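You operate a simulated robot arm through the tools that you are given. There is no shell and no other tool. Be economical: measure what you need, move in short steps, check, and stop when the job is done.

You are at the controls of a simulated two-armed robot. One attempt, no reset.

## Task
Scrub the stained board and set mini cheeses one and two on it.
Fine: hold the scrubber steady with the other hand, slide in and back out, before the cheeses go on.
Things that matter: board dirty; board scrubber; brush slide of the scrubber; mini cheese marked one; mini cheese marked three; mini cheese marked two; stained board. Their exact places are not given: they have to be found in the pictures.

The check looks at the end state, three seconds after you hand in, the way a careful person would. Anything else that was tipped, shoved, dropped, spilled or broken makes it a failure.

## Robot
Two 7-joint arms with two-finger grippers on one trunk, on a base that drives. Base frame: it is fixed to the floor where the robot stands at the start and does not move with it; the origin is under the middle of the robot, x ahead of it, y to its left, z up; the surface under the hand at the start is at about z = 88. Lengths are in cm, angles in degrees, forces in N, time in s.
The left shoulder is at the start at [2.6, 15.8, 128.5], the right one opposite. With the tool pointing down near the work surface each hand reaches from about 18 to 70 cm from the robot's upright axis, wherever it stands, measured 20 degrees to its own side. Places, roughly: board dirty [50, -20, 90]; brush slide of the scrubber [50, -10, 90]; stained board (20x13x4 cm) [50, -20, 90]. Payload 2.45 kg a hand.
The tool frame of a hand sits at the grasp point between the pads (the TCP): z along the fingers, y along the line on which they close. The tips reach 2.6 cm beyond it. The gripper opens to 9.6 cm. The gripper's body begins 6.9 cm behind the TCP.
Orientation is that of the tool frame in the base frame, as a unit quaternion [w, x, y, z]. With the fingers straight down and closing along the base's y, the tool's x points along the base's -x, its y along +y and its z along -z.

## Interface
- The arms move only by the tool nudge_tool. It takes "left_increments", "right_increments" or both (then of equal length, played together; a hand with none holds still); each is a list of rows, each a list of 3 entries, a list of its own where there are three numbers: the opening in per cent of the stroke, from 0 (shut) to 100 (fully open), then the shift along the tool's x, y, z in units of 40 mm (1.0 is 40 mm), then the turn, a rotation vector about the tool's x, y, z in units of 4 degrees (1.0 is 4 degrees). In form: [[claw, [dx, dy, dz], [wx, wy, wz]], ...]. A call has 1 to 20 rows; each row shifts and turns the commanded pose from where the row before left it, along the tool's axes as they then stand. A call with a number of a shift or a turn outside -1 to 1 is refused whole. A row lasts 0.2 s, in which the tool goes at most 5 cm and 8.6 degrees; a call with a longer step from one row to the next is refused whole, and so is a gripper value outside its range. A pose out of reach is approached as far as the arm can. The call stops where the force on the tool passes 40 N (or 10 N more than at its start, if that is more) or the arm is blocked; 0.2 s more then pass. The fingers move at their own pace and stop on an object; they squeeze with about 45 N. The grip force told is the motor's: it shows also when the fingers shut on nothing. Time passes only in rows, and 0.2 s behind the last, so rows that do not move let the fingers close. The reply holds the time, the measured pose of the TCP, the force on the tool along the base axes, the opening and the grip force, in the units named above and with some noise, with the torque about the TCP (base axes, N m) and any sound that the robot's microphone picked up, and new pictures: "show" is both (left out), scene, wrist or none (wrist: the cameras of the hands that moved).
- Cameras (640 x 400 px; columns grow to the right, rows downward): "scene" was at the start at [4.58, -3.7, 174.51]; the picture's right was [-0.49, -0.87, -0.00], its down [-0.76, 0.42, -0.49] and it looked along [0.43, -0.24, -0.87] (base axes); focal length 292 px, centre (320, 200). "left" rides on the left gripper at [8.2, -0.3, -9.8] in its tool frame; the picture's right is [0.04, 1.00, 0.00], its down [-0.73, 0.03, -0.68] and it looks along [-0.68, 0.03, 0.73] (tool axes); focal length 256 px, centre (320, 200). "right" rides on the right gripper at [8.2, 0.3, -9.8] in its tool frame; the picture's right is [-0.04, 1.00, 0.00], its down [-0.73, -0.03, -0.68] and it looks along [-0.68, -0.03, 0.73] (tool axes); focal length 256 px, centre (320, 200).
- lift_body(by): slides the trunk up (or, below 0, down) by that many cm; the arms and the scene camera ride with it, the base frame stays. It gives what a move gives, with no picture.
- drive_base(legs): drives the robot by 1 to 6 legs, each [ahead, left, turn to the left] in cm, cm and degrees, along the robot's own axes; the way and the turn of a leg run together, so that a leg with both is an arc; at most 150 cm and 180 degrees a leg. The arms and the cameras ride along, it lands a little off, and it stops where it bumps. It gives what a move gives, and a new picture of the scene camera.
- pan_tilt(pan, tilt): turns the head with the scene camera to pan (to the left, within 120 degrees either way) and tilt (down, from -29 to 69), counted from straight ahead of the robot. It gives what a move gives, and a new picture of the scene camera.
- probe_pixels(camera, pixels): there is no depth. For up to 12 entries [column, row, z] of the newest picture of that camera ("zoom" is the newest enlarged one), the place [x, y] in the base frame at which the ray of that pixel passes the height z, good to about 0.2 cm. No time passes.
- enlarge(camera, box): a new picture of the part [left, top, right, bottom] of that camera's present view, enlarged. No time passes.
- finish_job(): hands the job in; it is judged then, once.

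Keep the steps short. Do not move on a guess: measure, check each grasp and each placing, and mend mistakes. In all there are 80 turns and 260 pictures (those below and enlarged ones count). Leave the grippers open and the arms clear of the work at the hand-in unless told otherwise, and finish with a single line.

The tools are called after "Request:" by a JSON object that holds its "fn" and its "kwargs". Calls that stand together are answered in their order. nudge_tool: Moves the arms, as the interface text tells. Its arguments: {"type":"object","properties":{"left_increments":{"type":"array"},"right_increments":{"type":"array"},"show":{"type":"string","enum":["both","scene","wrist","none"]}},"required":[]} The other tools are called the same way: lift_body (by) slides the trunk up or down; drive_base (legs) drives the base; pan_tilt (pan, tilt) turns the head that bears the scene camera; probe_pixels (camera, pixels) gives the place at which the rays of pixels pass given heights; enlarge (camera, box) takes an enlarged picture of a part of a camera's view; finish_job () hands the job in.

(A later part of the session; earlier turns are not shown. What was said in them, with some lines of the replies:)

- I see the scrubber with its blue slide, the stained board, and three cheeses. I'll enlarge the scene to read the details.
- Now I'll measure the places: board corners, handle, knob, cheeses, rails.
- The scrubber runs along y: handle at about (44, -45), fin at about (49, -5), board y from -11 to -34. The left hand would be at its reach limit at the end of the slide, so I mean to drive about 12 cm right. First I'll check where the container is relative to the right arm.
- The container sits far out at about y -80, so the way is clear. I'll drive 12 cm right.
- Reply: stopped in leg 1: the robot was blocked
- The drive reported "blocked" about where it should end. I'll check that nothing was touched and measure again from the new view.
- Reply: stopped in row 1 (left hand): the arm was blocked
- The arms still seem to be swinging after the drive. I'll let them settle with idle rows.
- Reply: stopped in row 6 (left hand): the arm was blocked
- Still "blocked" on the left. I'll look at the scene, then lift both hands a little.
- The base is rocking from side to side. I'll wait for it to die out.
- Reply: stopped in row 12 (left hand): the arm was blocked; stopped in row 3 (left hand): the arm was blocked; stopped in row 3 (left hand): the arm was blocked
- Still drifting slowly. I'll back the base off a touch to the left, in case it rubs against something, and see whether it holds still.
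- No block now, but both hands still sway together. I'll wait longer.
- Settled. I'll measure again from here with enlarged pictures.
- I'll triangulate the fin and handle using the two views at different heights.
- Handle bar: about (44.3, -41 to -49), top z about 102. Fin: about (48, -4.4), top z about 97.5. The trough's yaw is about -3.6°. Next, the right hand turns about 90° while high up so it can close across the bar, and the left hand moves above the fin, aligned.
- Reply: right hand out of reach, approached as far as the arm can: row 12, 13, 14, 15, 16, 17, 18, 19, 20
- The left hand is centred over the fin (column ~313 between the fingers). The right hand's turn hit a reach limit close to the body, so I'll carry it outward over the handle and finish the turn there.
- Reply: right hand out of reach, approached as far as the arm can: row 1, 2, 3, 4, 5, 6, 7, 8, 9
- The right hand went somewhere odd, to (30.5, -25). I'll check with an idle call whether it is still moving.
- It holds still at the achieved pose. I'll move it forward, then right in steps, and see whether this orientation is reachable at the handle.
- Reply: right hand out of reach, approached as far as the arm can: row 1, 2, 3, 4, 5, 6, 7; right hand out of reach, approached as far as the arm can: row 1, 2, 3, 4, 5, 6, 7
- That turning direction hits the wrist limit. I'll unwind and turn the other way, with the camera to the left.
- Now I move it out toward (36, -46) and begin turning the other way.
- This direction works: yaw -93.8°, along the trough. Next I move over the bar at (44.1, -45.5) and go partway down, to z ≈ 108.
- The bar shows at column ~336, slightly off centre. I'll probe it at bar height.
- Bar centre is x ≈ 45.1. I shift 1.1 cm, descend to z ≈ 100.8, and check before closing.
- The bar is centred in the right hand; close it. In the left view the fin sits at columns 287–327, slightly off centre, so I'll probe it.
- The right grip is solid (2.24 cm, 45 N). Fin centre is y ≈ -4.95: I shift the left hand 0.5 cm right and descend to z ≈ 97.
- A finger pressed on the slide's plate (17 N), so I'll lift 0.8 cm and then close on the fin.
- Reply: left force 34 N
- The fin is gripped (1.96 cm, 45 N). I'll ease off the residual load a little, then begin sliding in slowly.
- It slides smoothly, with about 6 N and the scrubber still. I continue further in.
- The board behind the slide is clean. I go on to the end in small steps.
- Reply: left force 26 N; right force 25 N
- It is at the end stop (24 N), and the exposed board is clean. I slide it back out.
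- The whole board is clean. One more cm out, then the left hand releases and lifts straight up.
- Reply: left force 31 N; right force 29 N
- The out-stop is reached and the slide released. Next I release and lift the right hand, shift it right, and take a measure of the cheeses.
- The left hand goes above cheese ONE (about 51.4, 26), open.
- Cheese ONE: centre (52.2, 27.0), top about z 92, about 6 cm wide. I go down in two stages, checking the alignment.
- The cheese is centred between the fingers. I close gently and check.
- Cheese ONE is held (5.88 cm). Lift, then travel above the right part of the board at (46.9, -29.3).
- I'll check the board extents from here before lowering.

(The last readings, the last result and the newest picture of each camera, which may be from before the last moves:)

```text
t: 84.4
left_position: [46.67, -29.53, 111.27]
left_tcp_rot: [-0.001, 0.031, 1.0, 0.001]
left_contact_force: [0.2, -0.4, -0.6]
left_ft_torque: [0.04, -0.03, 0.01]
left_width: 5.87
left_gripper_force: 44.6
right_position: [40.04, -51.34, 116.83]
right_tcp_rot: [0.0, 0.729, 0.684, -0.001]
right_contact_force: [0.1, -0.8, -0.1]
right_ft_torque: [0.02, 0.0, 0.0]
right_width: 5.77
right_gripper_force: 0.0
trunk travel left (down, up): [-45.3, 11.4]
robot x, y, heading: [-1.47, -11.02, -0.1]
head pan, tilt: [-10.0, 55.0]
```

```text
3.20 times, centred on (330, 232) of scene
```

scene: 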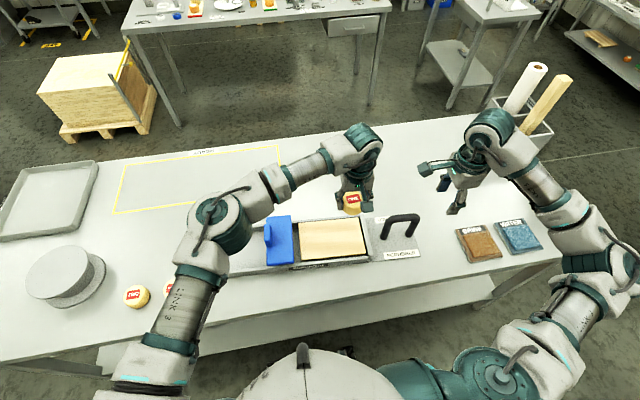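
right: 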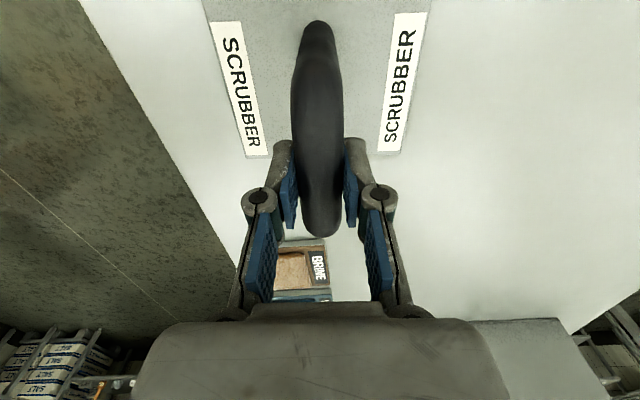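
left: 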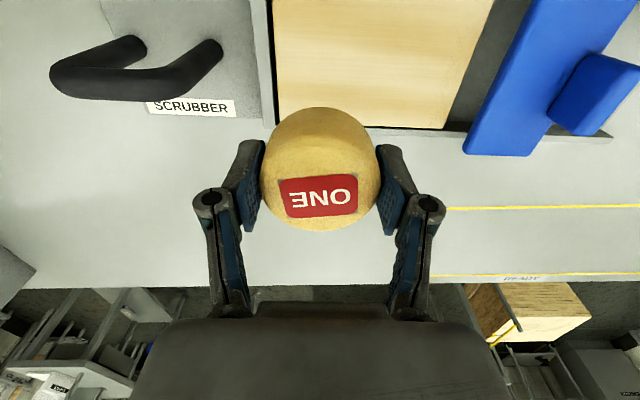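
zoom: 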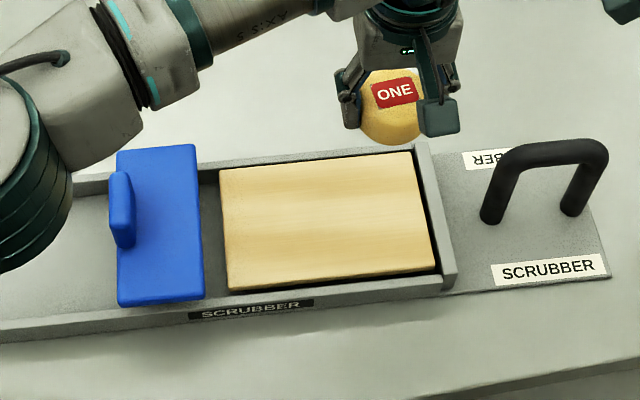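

The board spans y -14.3 to -34 with its top at about z 91.5. I shift ONE 0.9 cm inward and lower to z ≈ 96.5.

Request:
{"fn": "nudge_tool", "kwargs": {"left_increments": [[30, [0, 0.23, 0.3], [0, 0, 0]], [30, [0, 0, 0.6], [0, 0, 0]], [30, [0, 0, 0.6], [0, 0, 0]], [30, [0, 0, 0.6], [0, 0, 0]], [30, [0, 0, 0.6], [0, 0, 0]], [30, [0, 0, 0.6], [0, 0, 0]], [30, [0, 0, 0.4], [0, 0, 0]], [30, [0, 0, 0], [0, 0, 0]]], "show": "both"}}

Request:
{"fn": "enlarge", "kwargs": {"camera": "scene", "box": [230, 170, 430, 295]}}

```text
t: 86.2
left_position: [46.65, -28.49, 96.53]
left_tcp_rot: [0.0, 0.031, 1.0, 0.001]
left_contact_force: [0.0, -0.3, -1.6]
left_ft_torque: [-0.03, 0.03, 0.03]
left_width: 5.91
left_gripper_force: 45.1
right_position: [39.92, -51.24, 117.04]
right_tcp_rot: [0.0, 0.728, 0.685, -0.001]
right_contact_force: [0.4, -0.7, 0.5]
right_ft_torque: [-0.01, 0.01, 0.0]
right_width: 5.76
right_gripper_force: 0.0
trunk travel left (down, up): [-45.3, 11.4]
robot x, y, heading: [-1.27, -10.86, -0.4]
head pan, tilt: [-10.0, 55.0]
```

scene: 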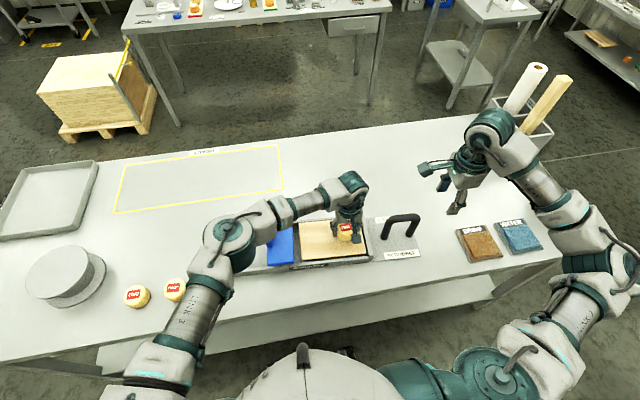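
left: 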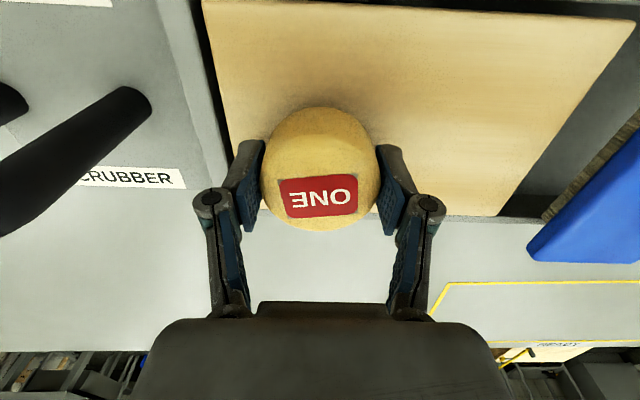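

```text
3.20 times, centred on (330, 232) of scene
```

zoom: 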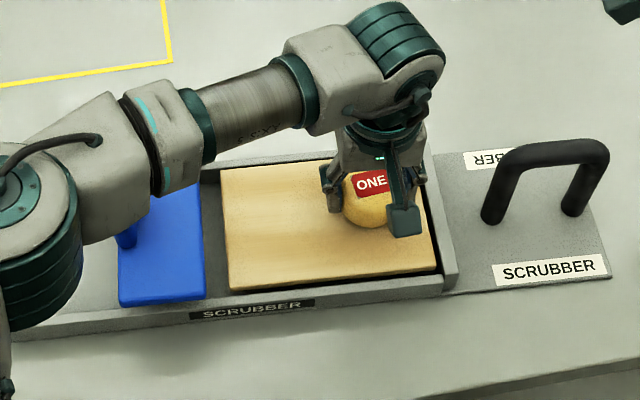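

Well over the board. I lower in small steps, watching the force.

Request:
{"fn": "nudge_tool", "kwargs": {"left_increments": [[30, [0, 0, 0.1], [0, 0, 0]], [30, [0, 0, 0.1], [0, 0, 0]], [30, [0, 0, 0.08], [0, 0, 0]], [30, [0, 0, 0], [0, 0, 0]]], "show": "none"}}

Request:
{"fn": "nudge_tool", "kwargs": {"left_increments": [[30, [0, 0, 0.06], [0, 0, 0]], [30, [0, 0, 0], [0, 0, 0]]], "show": "none"}}

```text
t: 87.2
left_position: [46.66, -28.47, 95.4]
left_tcp_rot: [0.002, 0.032, 0.999, -0.001]
left_contact_force: [0.7, -1.6, 16.6]
left_ft_torque: [0.05, 0.0, -0.01]
left_width: 5.87
left_gripper_force: 44.7
right_position: [39.89, -51.14, 116.96]
right_tcp_rot: [0.0, 0.729, 0.685, -0.002]
right_contact_force: [0.0, 0.0, -0.7]
right_ft_torque: [-0.02, 0.03, -0.01]
right_width: 5.76
right_gripper_force: 0.1
trunk travel left (down, up): [-45.3, 11.4]
robot x, y, heading: [-1.31, -10.77, -0.3]
head pan, tilt: [-10.0, 55.0]
```

```text
t: 87.8
left_position: [46.55, -28.47, 95.3]
left_tcp_rot: [0.002, 0.031, 1.0, -0.001]
left_contact_force: [3.9, -3.0, 35.8]
left_ft_torque: [-0.1, -0.12, 0.01]
left_width: 5.92
left_gripper_force: 44.5
right_position: [39.84, -51.12, 117.01]
right_tcp_rot: [0.001, 0.729, 0.685, -0.001]
right_contact_force: [-0.8, -0.2, -0.6]
right_ft_torque: [0.0, -0.01, -0.02]
right_width: 5.76
right_gripper_force: 0.1
trunk travel left (down, up): [-45.3, 11.4]
robot x, y, heading: [-1.11, -11.25, -0.2]
head pan, tilt: [-10.0, 55.0]
```

It is down: contact at TCP z ≈ 95.4. I relax the push, open modestly, and lift.

Request:
{"fn": "nudge_tool", "kwargs": {"left_increments": [[30, [0, 0, -0.08], [0, 0, 0]], [30, [0, 0, 0], [0, 0, 0]], [66, [0, 0, 0], [0, 0, 0]], [78, [0, 0, 0], [0, 0, 0]], [78, [0, 0, 0], [0, 0, 0]], [78, [0, 0, -0.3], [0, 0, 0]], [78, [0, 0, -0.6], [0, 0, 0]], [78, [0, 0, -0.7], [0, 0, 0]], [78, [0, 0, -0.8], [0, 0, 0]], [78, [0, 0, -0.8], [0, 0, 0]], [78, [0, 0, -0.8], [0, 0, 0]], [78, [0, 0, 0], [0, 0, 0]]], "show": "both"}}

```text
t: 90.4
left_position: [46.69, -28.64, 111.35]
left_tcp_rot: [0.0, 0.031, 1.0, 0.0]
left_contact_force: [-0.2, -0.4, -0.5]
left_ft_torque: [-0.01, 0.03, 0.02]
left_width: 7.48
left_gripper_force: 0.1
right_position: [39.91, -51.24, 116.8]
right_tcp_rot: [0.0, 0.729, 0.685, -0.001]
right_contact_force: [0.1, -0.6, -0.7]
right_ft_torque: [-0.02, 0.03, -0.03]
right_width: 5.77
right_gripper_force: 0.1
trunk travel left (down, up): [-45.3, 11.4]
robot x, y, heading: [-1.49, -11.32, -0.5]
head pan, tilt: [-10.0, 55.0]
```

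scene: 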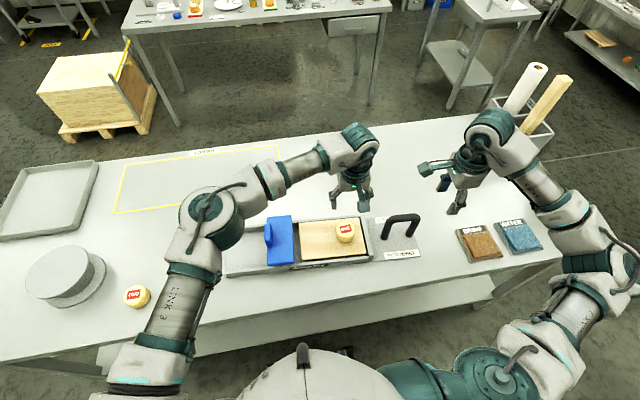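
left: 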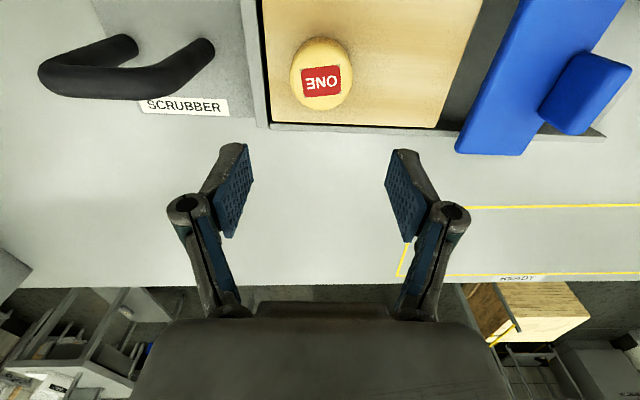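

ONE sits on the board. Now I locate TWO and THREE.

Request:
{"fn": "probe_pixels", "kwargs": {"camera": "scene", "pixels": [[134, 294.5, 92], [137, 297, 90]]}}

```text
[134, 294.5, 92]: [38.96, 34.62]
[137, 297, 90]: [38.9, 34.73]
```

Move toward TWO, stopping a bit short to look.

Request:
{"fn": "nudge_tool", "kwargs": {"left_increments": [[90, [0.14, 0.4, -0.1], [0, 0, 0]], [90, [0.14, 0.74, -0.1], [0, 0, 0]], [90, [0.14, 0.74, 0], [0, 0, 0]], [90, [0.14, 0.74, 0], [0, 0, 0]], [90, [0.14, 0.74, 0], [0, 0, 0]], [90, [0.14, 0.74, 0], [0, 0, 0]], [90, [0.14, 0.74, 0], [0, 0, 0]], [90, [0.14, 0.74, 0], [0, 0, 0]], [90, [0.14, 0.74, 0], [0, 0, 0]], [90, [0.14, 0.74, 0], [0, 0, 0]], [90, [0.14, 0.74, 0], [0, 0, 0]], [90, [0.14, 0.74, 0], [0, 0, 0]], [90, [0.14, 0.74, 0], [0, 0, 0]], [90, [0.14, 0.74, 0], [0, 0, 0]], [90, [0.14, 0.74, 0], [0, 0, 0]], [90, [0.14, 0.74, 0], [0, 0, 0]], [90, [0.14, 0.74, 0], [0, 0, 0]], [90, [0.14, 0.74, 0], [0, 0, 0]], [90, [0, 0.4, 0], [0, 0, 0]], [90, [0, 0, 0], [0, 0, 0]]], "show": "both"}}

```text
t: 94.6
left_position: [40.03, 25.67, 112.3]
left_tcp_rot: [0.001, 0.031, 1.0, 0.001]
left_contact_force: [0.3, 0.0, 0.8]
left_ft_torque: [0.0, 0.03, 0.01]
left_width: 8.64
left_gripper_force: 0.0
right_position: [39.96, -51.08, 117.02]
right_tcp_rot: [0.0, 0.73, 0.684, -0.002]
right_contact_force: [-0.5, -0.7, 0.5]
right_ft_torque: [0.0, 0.03, 0.03]
right_width: 5.77
right_gripper_force: 0.0
trunk travel left (down, up): [-45.3, 11.4]
robot x, y, heading: [-1.2, -11.15, -0.6]
head pan, tilt: [-10.0, 55.0]
```

scene: 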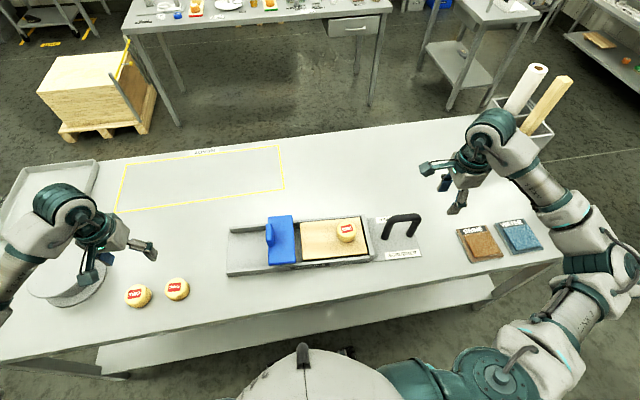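
left: 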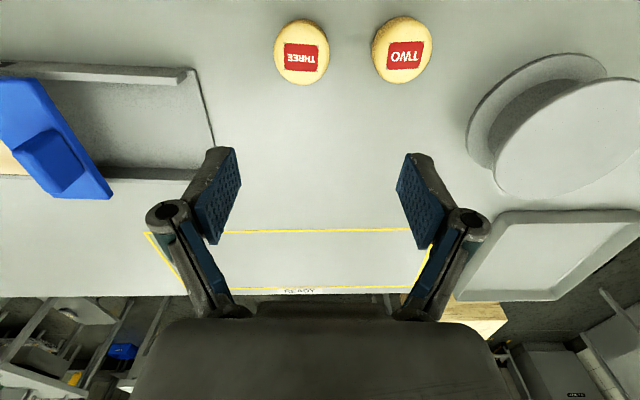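

Request:
{"fn": "probe_pixels", "kwargs": {"camera": "left", "pixels": [[403, 52, 92], [403, 52, 90], [373, 50, 90], [432, 50, 90], [301, 53, 90], [328, 53, 90], [494, 150, 96], [494, 150, 102], [467, 115, 88]]}}

Request:
{"fn": "probe_pixels", "kwargs": {"camera": "scene", "pixels": [[105, 265, 88], [136, 292, 92], [136, 294, 92], [28, 285, 96], [28, 285, 102]]}}

Request:
{"fn": "enlarge", "kwargs": {"camera": "left", "box": [260, 0, 460, 110]}}

```text
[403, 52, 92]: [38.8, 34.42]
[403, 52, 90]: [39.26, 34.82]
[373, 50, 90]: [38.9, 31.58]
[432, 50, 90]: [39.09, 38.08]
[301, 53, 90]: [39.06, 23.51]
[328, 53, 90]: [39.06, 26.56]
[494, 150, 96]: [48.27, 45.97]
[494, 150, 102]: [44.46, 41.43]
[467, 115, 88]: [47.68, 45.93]
```

```text
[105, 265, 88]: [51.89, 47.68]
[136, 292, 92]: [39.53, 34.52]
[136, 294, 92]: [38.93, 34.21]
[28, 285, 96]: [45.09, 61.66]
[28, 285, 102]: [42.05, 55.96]
```

```text
3.20 times, centred on (360, 55) of left
```

zoom: 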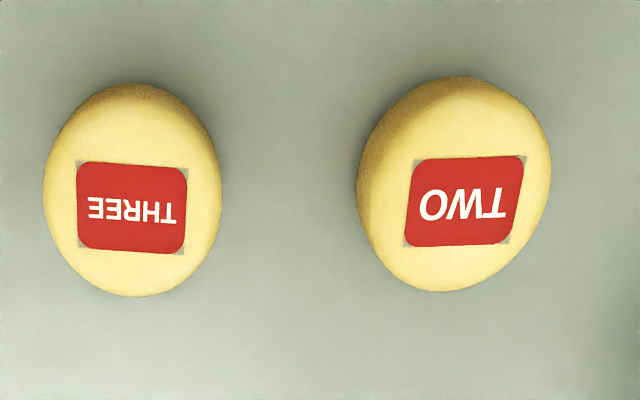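

TWO is at (39.1, 34.5); the stand is about 11 cm further left, clear. I move above it and descend to z ≈ 100.

Request:
{"fn": "nudge_tool", "kwargs": {"left_increments": [[100, [0.12, 0.73, 0], [0, 0, 0]], [100, [0.12, 0.73, 0], [0, 0, 0]], [100, [0.13, 0.73, 0], [0, 0, 0]], [100, [0, 0, 0.6], [0, 0, 0]], [100, [0, 0, 0.6], [0, 0, 0]], [100, [0, 0, 0.6], [0, 0, 0]], [100, [0, 0, 0.6], [0, 0, 0]], [100, [0, 0, 0.6], [0, 0, 0]], [100, [0, 0, 0], [0, 0, 0]]], "show": "both"}}

```text
t: 96.6
left_position: [39.12, 34.44, 100.15]
left_tcp_rot: [-0.001, 0.031, 1.0, 0.0]
left_contact_force: [-0.2, -0.2, 0.1]
left_ft_torque: [0.0, 0.0, 0.01]
left_width: 9.6
left_gripper_force: 0.0
right_position: [39.83, -51.09, 116.99]
right_tcp_rot: [0.0, 0.729, 0.685, -0.001]
right_contact_force: [0.1, -0.8, 0.0]
right_ft_torque: [-0.02, -0.01, 0.0]
right_width: 5.75
right_gripper_force: 0.1
trunk travel left (down, up): [-45.3, 11.4]
robot x, y, heading: [-1.57, -11.13, -0.5]
head pan, tilt: [-10.0, 55.0]
```

scene: 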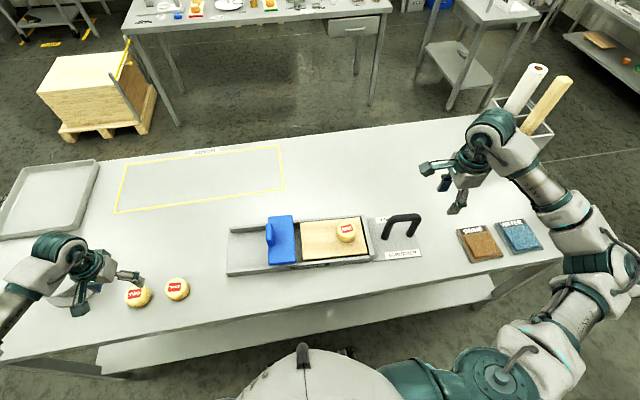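
left: 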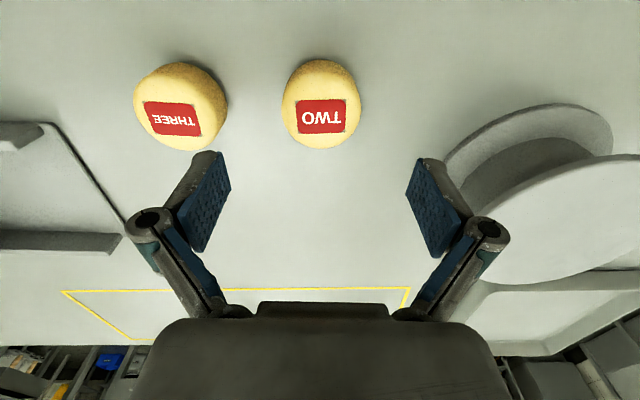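

Centred well. Before descending I check the stand's plate height for clearance.

Request:
{"fn": "probe_pixels", "kwargs": {"camera": "scene", "pixels": [[74, 283, 89], [57, 272, 94], [57, 272, 98], [57, 272, 102], [92, 272, 98]]}}

Request:
{"fn": "probe_pixels", "kwargs": {"camera": "left", "pixels": [[450, 200, 96], [458, 240, 96], [458, 240, 99], [458, 240, 93], [321, 110, 91], [285, 103, 90], [359, 103, 90], [226, 110, 90]]}}

```text
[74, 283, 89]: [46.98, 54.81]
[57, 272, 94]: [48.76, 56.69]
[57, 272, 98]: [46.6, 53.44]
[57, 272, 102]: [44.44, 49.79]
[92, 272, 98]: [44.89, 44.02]
```

```text
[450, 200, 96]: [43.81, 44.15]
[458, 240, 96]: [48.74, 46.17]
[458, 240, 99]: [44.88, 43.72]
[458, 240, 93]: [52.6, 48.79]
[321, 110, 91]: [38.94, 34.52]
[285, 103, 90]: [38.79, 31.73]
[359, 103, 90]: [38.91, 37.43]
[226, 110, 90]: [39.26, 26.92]
```

The plate's edge is about 11 cm from the hand axis, clear. I descend to z ≈ 91.2 and close.

Request:
{"fn": "nudge_tool", "kwargs": {"left_increments": [[100, [0, 0, 0.5], [0, 0, 0]], [100, [0, 0, 0.5], [0, 0, 0]], [100, [0, 0, 0.5], [0, 0, 0]], [100, [0, 0, 0.5], [0, 0, 0]], [100, [0, 0, 0.22], [0, 0, 0]], [100, [0, 0, 0], [0, 0, 0]], [70, [0, 0, 0], [0, 0, 0]], [50, [0, 0, 0], [0, 0, 0]], [30, [0, 0, 0], [0, 0, 0]], [30, [0, 0, 0], [0, 0, 0]], [30, [0, 0, 0], [0, 0, 0]]], "show": "wrist"}}

```text
t: 99.0
left_position: [39.07, 34.44, 91.15]
left_tcp_rot: [0.0, 0.032, 0.999, -0.001]
left_contact_force: [1.0, 1.1, 1.1]
left_ft_torque: [-0.03, 0.0, 0.0]
left_width: 5.93
left_gripper_force: 45.0
right_position: [40.01, -51.13, 117.01]
right_tcp_rot: [0.001, 0.729, 0.685, -0.003]
right_contact_force: [-0.5, 0.5, 1.1]
right_ft_torque: [0.0, 0.05, 0.0]
right_width: 5.77
right_gripper_force: 0.1
trunk travel left (down, up): [-45.3, 11.4]
robot x, y, heading: [-1.41, -11.09, -0.3]
head pan, tilt: [-10.0, 55.0]
```

left: 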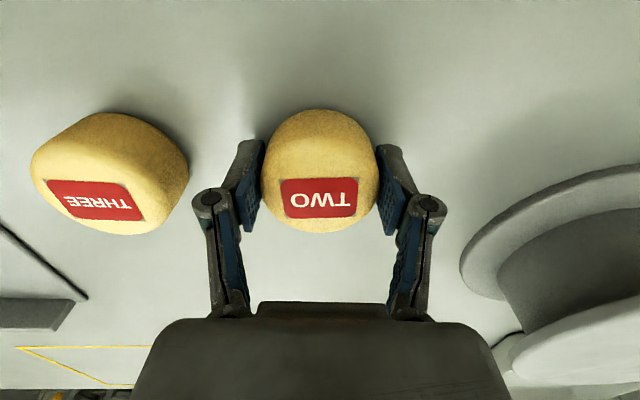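

TWO is gripped (5.93 cm). Lift, then travel above the left part of the board at (47.3, -19.4).

Request:
{"fn": "nudge_tool", "kwargs": {"left_increments": [[30, [0, 0, -0.3], [0, 0, 0]], [30, [0, 0, -0.6], [0, 0, 0]], [30, [0, 0, -0.7], [0, 0, 0]], [30, [0, 0, -0.7], [0, 0, 0]], [30, [0, 0, -0.7], [0, 0, 0]], [30, [0, 0, -0.7], [0, 0, 0]], [30, [0, 0, -0.7], [0, 0, 0]], [30, [0, 0, -0.6], [0, 0, 0]], [30, [0, 0, 0], [0, 0, 0]]], "show": "wrist"}}

Request:
{"fn": "nudge_tool", "kwargs": {"left_increments": [[30, [0, -0.36, 0], [0, 0, 0]], [30, [-0.16, -0.7, 0], [0, 0, 0]], [30, [-0.16, -0.7, 0], [0, 0, 0]], [30, [-0.16, -0.7, 0], [0, 0, 0]], [30, [-0.16, -0.7, 0], [0, 0, 0]], [30, [-0.16, -0.7, 0], [0, 0, 0]], [30, [-0.16, -0.7, 0], [0, 0, 0]], [30, [-0.16, -0.7, 0], [0, 0, 0]], [30, [-0.16, -0.7, 0], [0, 0, 0]], [30, [-0.16, -0.7, 0], [0, 0, 0]], [30, [-0.16, -0.7, 0], [0, 0, 0]], [30, [-0.16, -0.7, 0], [0, 0, 0]], [30, [-0.16, -0.7, 0], [0, 0, 0]], [30, [-0.16, -0.7, 0], [0, 0, 0]], [30, [-0.16, -0.7, 0], [0, 0, 0]], [30, [-0.16, -0.7, 0], [0, 0, 0]], [30, [-0.16, -0.7, 0], [0, 0, 0]], [30, [-0.16, -0.7, 0], [0, 0, 0]], [30, [-0.16, -0.7, 0], [0, 0, 0]], [30, [0, -0.36, 0], [0, 0, 0]]], "show": "both"}}

```text
t: 101.0
left_position: [38.98, 34.5, 111.31]
left_tcp_rot: [-0.001, 0.031, 1.0, -0.001]
left_contact_force: [0.7, -0.8, -1.8]
left_ft_torque: [0.0, 0.02, -0.03]
left_width: 5.92
left_gripper_force: 44.9
right_position: [39.94, -51.14, 116.92]
right_tcp_rot: [0.001, 0.729, 0.684, -0.002]
right_contact_force: [0.9, -1.4, 0.5]
right_ft_torque: [0.02, -0.03, 0.03]
right_width: 5.74
right_gripper_force: 0.0
trunk travel left (down, up): [-45.3, 11.4]
robot x, y, heading: [-1.34, -10.69, -0.4]
head pan, tilt: [-10.0, 55.0]
```

left: 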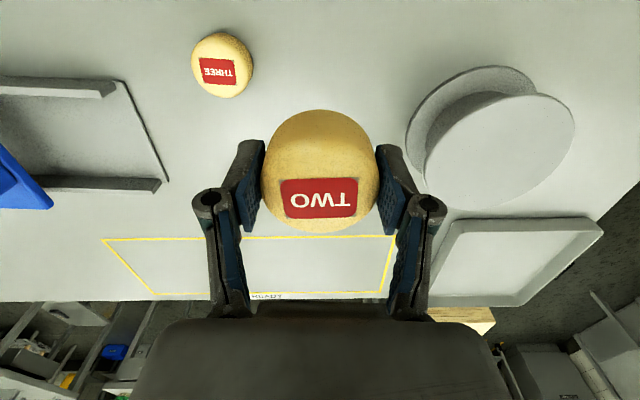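

```text
t: 105.2
left_position: [47.13, -19.6, 111.41]
left_tcp_rot: [0.0, 0.031, 1.0, 0.001]
left_contact_force: [-0.1, -0.6, -1.2]
left_ft_torque: [0.02, 0.01, -0.03]
left_width: 5.91
left_gripper_force: 44.7
right_position: [39.95, -51.33, 116.85]
right_tcp_rot: [0.0, 0.728, 0.685, -0.001]
right_contact_force: [0.0, -0.3, -0.9]
right_ft_torque: [0.01, 0.04, 0.04]
right_width: 5.75
right_gripper_force: 0.1
trunk travel left (down, up): [-45.3, 11.4]
robot x, y, heading: [-1.21, -11.36, -0.4]
head pan, tilt: [-10.0, 55.0]
```

scene: 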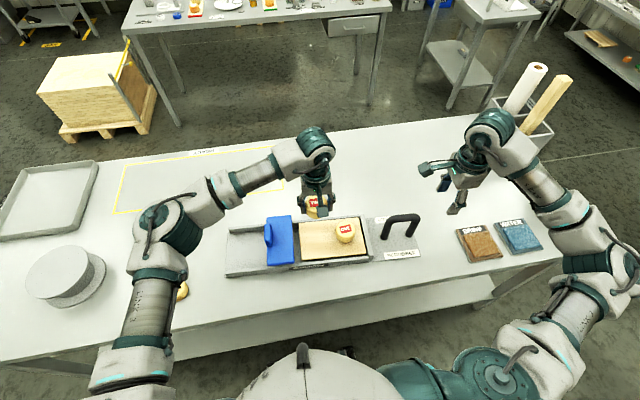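
left: 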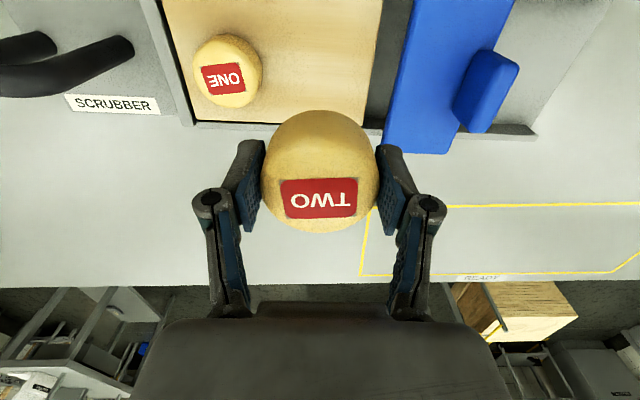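

Positions are fine. I shift 0.3 cm left and lower to z ≈ 96.5, then in fine steps.

Request:
{"fn": "nudge_tool", "kwargs": {"left_increments": [[30, [0, 0.07, 0.3], [0, 0, 0]], [30, [0, 0, 0.6], [0, 0, 0]], [30, [0, 0, 0.6], [0, 0, 0]], [30, [0, 0, 0.6], [0, 0, 0]], [30, [0, 0, 0.6], [0, 0, 0]], [30, [0, 0, 0.6], [0, 0, 0]], [30, [0, 0, 0.4], [0, 0, 0]], [30, [0, 0, 0], [0, 0, 0]]], "show": "both"}}

Request:
{"fn": "nudge_tool", "kwargs": {"left_increments": [[30, [0, 0, 0.1], [0, 0, 0]], [30, [0, 0, 0.1], [0, 0, 0]], [30, [0, 0, 0.08], [0, 0, 0]], [30, [0, 0, 0], [0, 0, 0]]], "show": "none"}}

```text
t: 107.0
left_position: [47.19, -19.22, 96.55]
left_tcp_rot: [0.0, 0.031, 1.0, 0.001]
left_contact_force: [0.8, 0.2, -2.1]
left_ft_torque: [0.01, 0.01, 0.03]
left_width: 5.92
left_gripper_force: 44.9
right_position: [39.91, -51.17, 116.91]
right_tcp_rot: [0.0, 0.729, 0.685, -0.002]
right_contact_force: [0.1, -0.1, -0.1]
right_ft_torque: [-0.02, 0.0, -0.01]
right_width: 5.77
right_gripper_force: 0.2
trunk travel left (down, up): [-45.3, 11.4]
robot x, y, heading: [-0.93, -11.1, -0.1]
head pan, tilt: [-10.0, 55.0]
```

scene: 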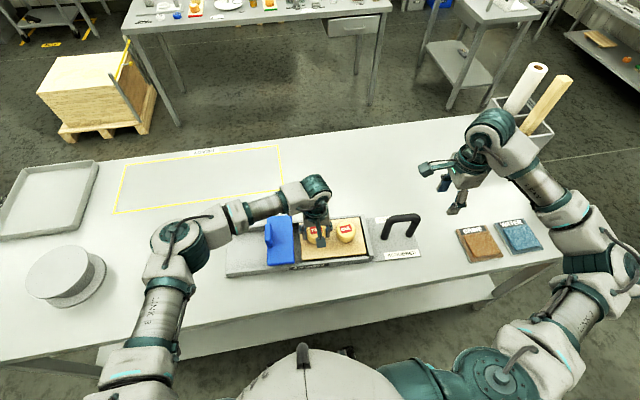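
left: 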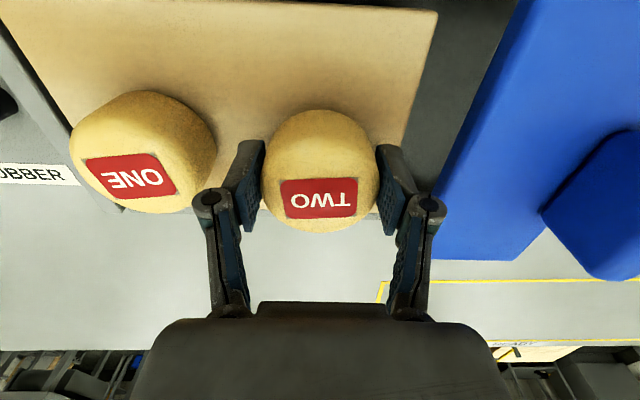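

```text
t: 108.0
left_position: [47.14, -19.3, 95.55]
left_tcp_rot: [0.0, 0.031, 1.0, -0.001]
left_contact_force: [1.4, 1.1, 12.2]
left_ft_torque: [0.05, 0.06, -0.01]
left_width: 5.91
left_gripper_force: 45.4
right_position: [39.96, -51.18, 117.03]
right_tcp_rot: [0.0, 0.729, 0.685, -0.002]
right_contact_force: [-0.5, 1.2, -1.0]
right_ft_torque: [0.02, 0.01, 0.01]
right_width: 5.77
right_gripper_force: 0.0
trunk travel left (down, up): [-45.3, 11.4]
robot x, y, heading: [-0.96, -11.34, -0.2]
head pan, tilt: [-10.0, 55.0]
```

TWO touches the board (12 N). I open slightly, lift straight up, and back the hand away.

Request:
{"fn": "nudge_tool", "kwargs": {"left_increments": [[66, [0, 0, 0], [0, 0, 0]], [74, [0, 0, 0], [0, 0, 0]], [74, [0, 0, 0], [0, 0, 0]], [74, [0, 0, -0.3], [0, 0, 0]], [74, [0, 0, -0.6], [0, 0, 0]], [74, [0, 0, -0.7], [0, 0, 0]], [74, [0, 0, -0.8], [0, 0, 0]], [74, [0, 0, -0.8], [0, 0, 0]], [74, [0, 0, -0.8], [0, 0, 0]], [100, [0, 0, -0.8], [0, 0, 0]], [100, [0, 0.7, 0], [0, 0, 0]], [100, [0, 0.7, 0], [0, 0, 0]], [100, [0, 0.7, 0], [0, 0, 0]], [100, [0, 0.7, 0], [0, 0, 0]], [100, [0, 0, 0], [0, 0, 0]]], "right_increments": [[100, [0, 0, 0], [0, 0, 0]], [100, [0, 0, 0], [0, 0, 0]], [100, [0, 0, 0], [0, 0, 0]], [100, [0, 0, 0], [0, 0, 0]], [100, [0, 0, 0], [0, 0, 0]], [100, [0, 0, 0], [0, 0, 0]], [100, [0, 0, 0], [0, 0, 0]], [100, [0, 0, 0], [0, 0, 0]], [100, [0, 0, 0], [0, 0, 0]], [100, [0, 0, 0], [0, 0, 0]], [100, [0, 0, 0], [0, 0, 0]], [100, [0, 0, 0], [0, 0, 0]], [100, [0, 0, 0], [0, 0, 0]], [100, [0, 0, 0], [0, 0, 0]], [100, [0, 0, 0], [0, 0, 0]]], "show": "scene"}}

Request:
{"fn": "enlarge", "kwargs": {"camera": "scene", "box": [210, 170, 430, 300]}}

```text
t: 111.2
left_position: [47.86, -8.02, 114.48]
left_tcp_rot: [-0.001, 0.031, 1.0, -0.001]
left_contact_force: [0.9, -1.0, -1.1]
left_ft_torque: [0.0, 0.01, -0.03]
left_width: 9.6
left_gripper_force: 0.0
right_position: [40.01, -51.28, 116.97]
right_tcp_rot: [0.0, 0.73, 0.684, -0.001]
right_contact_force: [-0.1, -0.8, 0.6]
right_ft_torque: [0.01, 0.02, 0.0]
right_width: 9.61
right_gripper_force: 0.1
trunk travel left (down, up): [-45.3, 11.4]
robot x, y, heading: [-1.53, -11.28, -0.0]
head pan, tilt: [-10.0, 55.0]
```

scene: 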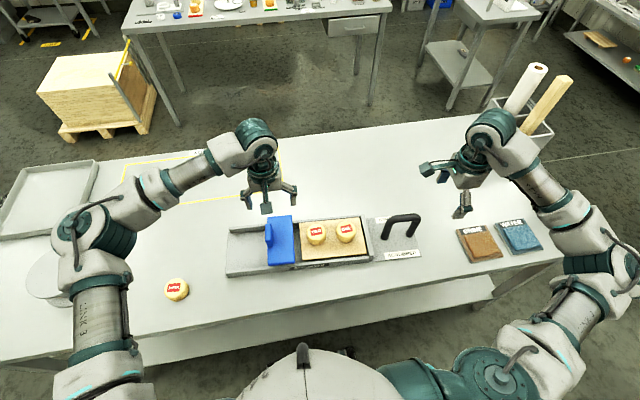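

```text
2.91 times, centred on (320, 235) of scene
```

zoom: 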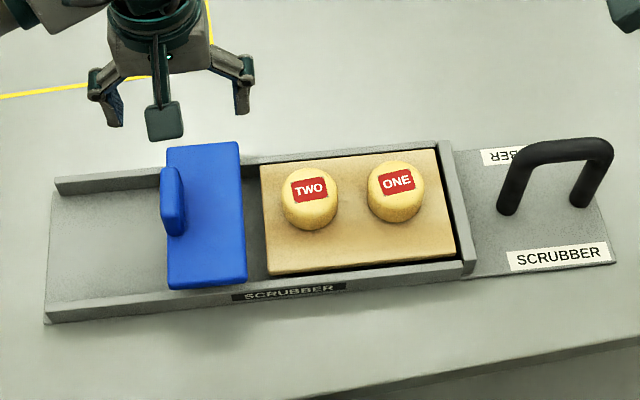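

Both cheeses are on the board. The board looks a bit darker than just after scrubbing, so I'll check it closely.

Request:
{"fn": "enlarge", "kwargs": {"camera": "scene", "box": [290, 210, 380, 270]}}

Request:
{"fn": "nudge_tool", "kwargs": {"left_increments": [[100, [0, 0, 0], [0, 0, 0]], [100, [0, 0, 0], [0, 0, 0]], [100, [0, 0, 0], [0, 0, 0]], [100, [0, 0, 0], [0, 0, 0]], [100, [0, 0, 0], [0, 0, 0]], [100, [0, 0, 0], [0, 0, 0]], [100, [0, 0, 0], [0, 0, 0]], [100, [0, 0, 0], [0, 0, 0]], [100, [0, 0, 0], [0, 0, 0]], [100, [0, 0, 0], [0, 0, 0]]], "show": "both"}}

Request:
{"fn": "enlarge", "kwargs": {"camera": "scene", "box": [290, 210, 380, 270]}}

Request:
{"fn": "enlarge", "kwargs": {"camera": "left", "box": [0, 0, 320, 200]}}

```text
6.67 times, centred on (335, 240) of scene
```

zoom: 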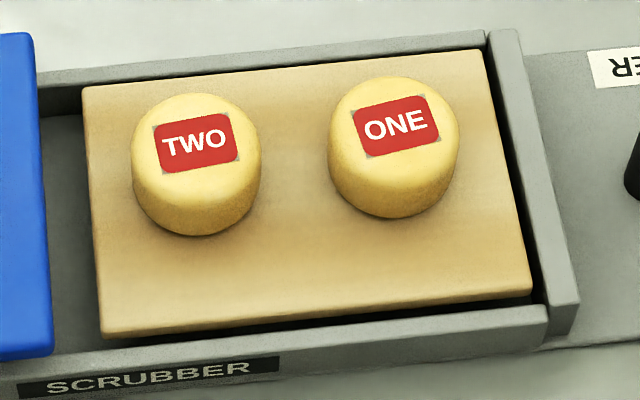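

```text
t: 113.4
left_position: [47.94, -8.05, 114.54]
left_tcp_rot: [0.0, 0.031, 1.0, -0.001]
left_contact_force: [0.2, 0.5, 0.2]
left_ft_torque: [0.05, 0.02, 0.0]
left_width: 9.6
left_gripper_force: 0.0
right_position: [39.85, -51.26, 116.86]
right_tcp_rot: [0.0, 0.73, 0.684, -0.001]
right_contact_force: [0.3, -0.5, -0.5]
right_ft_torque: [0.0, 0.0, 0.02]
right_width: 9.62
right_gripper_force: 0.1
trunk travel left (down, up): [-45.3, 11.4]
robot x, y, heading: [-0.96, -11.21, -0.3]
head pan, tilt: [-10.0, 55.0]
```

scene: 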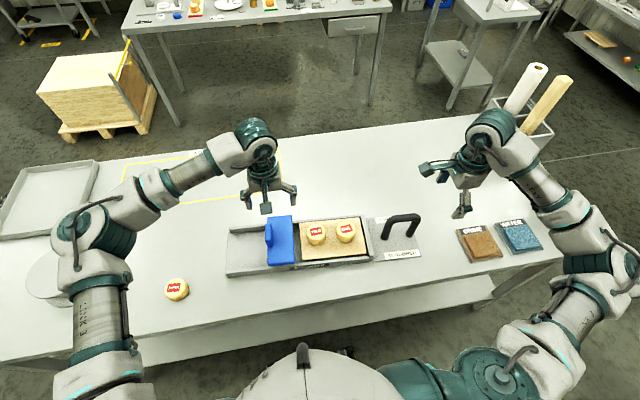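
left: 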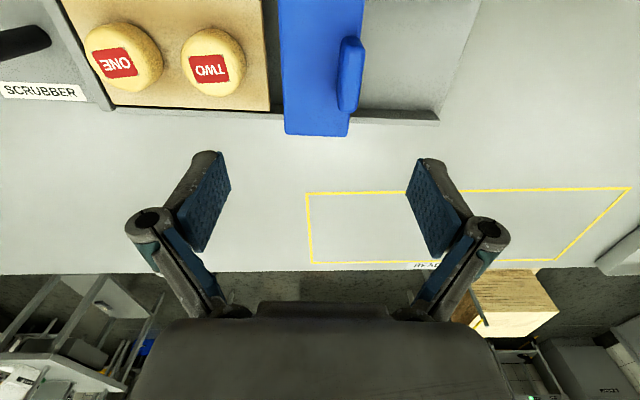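

```text
6.67 times, centred on (335, 240) of scene
```

zoom: 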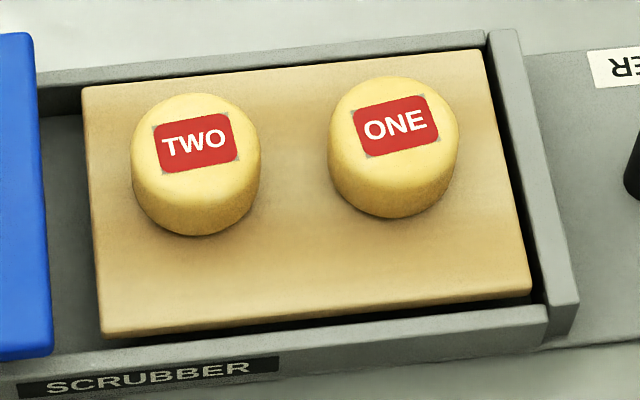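

```text
2.00 times, centred on (160, 100) of left
```

zoom: 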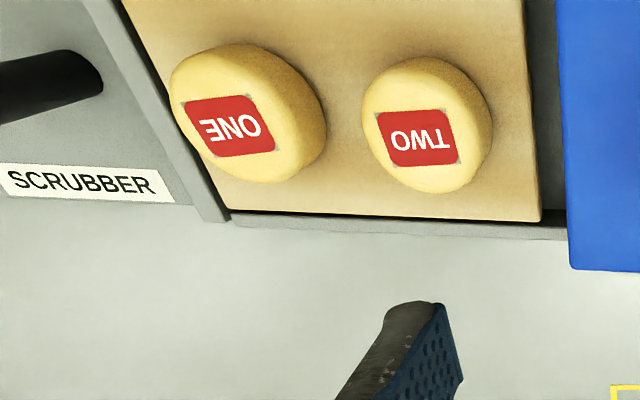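

The board is clean, with only soft shading around the cheeses. ONE and TWO sit upright on it, the slide is out, THREE is untouched, the grippers are open and the arms are clear. Handing in.

Request:
{"fn": "finish_job", "kwargs": {}}

```text
The job is handed in.
```

The board is scrubbed clean (slid fully in and back out with the scrubber held steady), mini cheeses one and two are upright on it, and the job is handed in.
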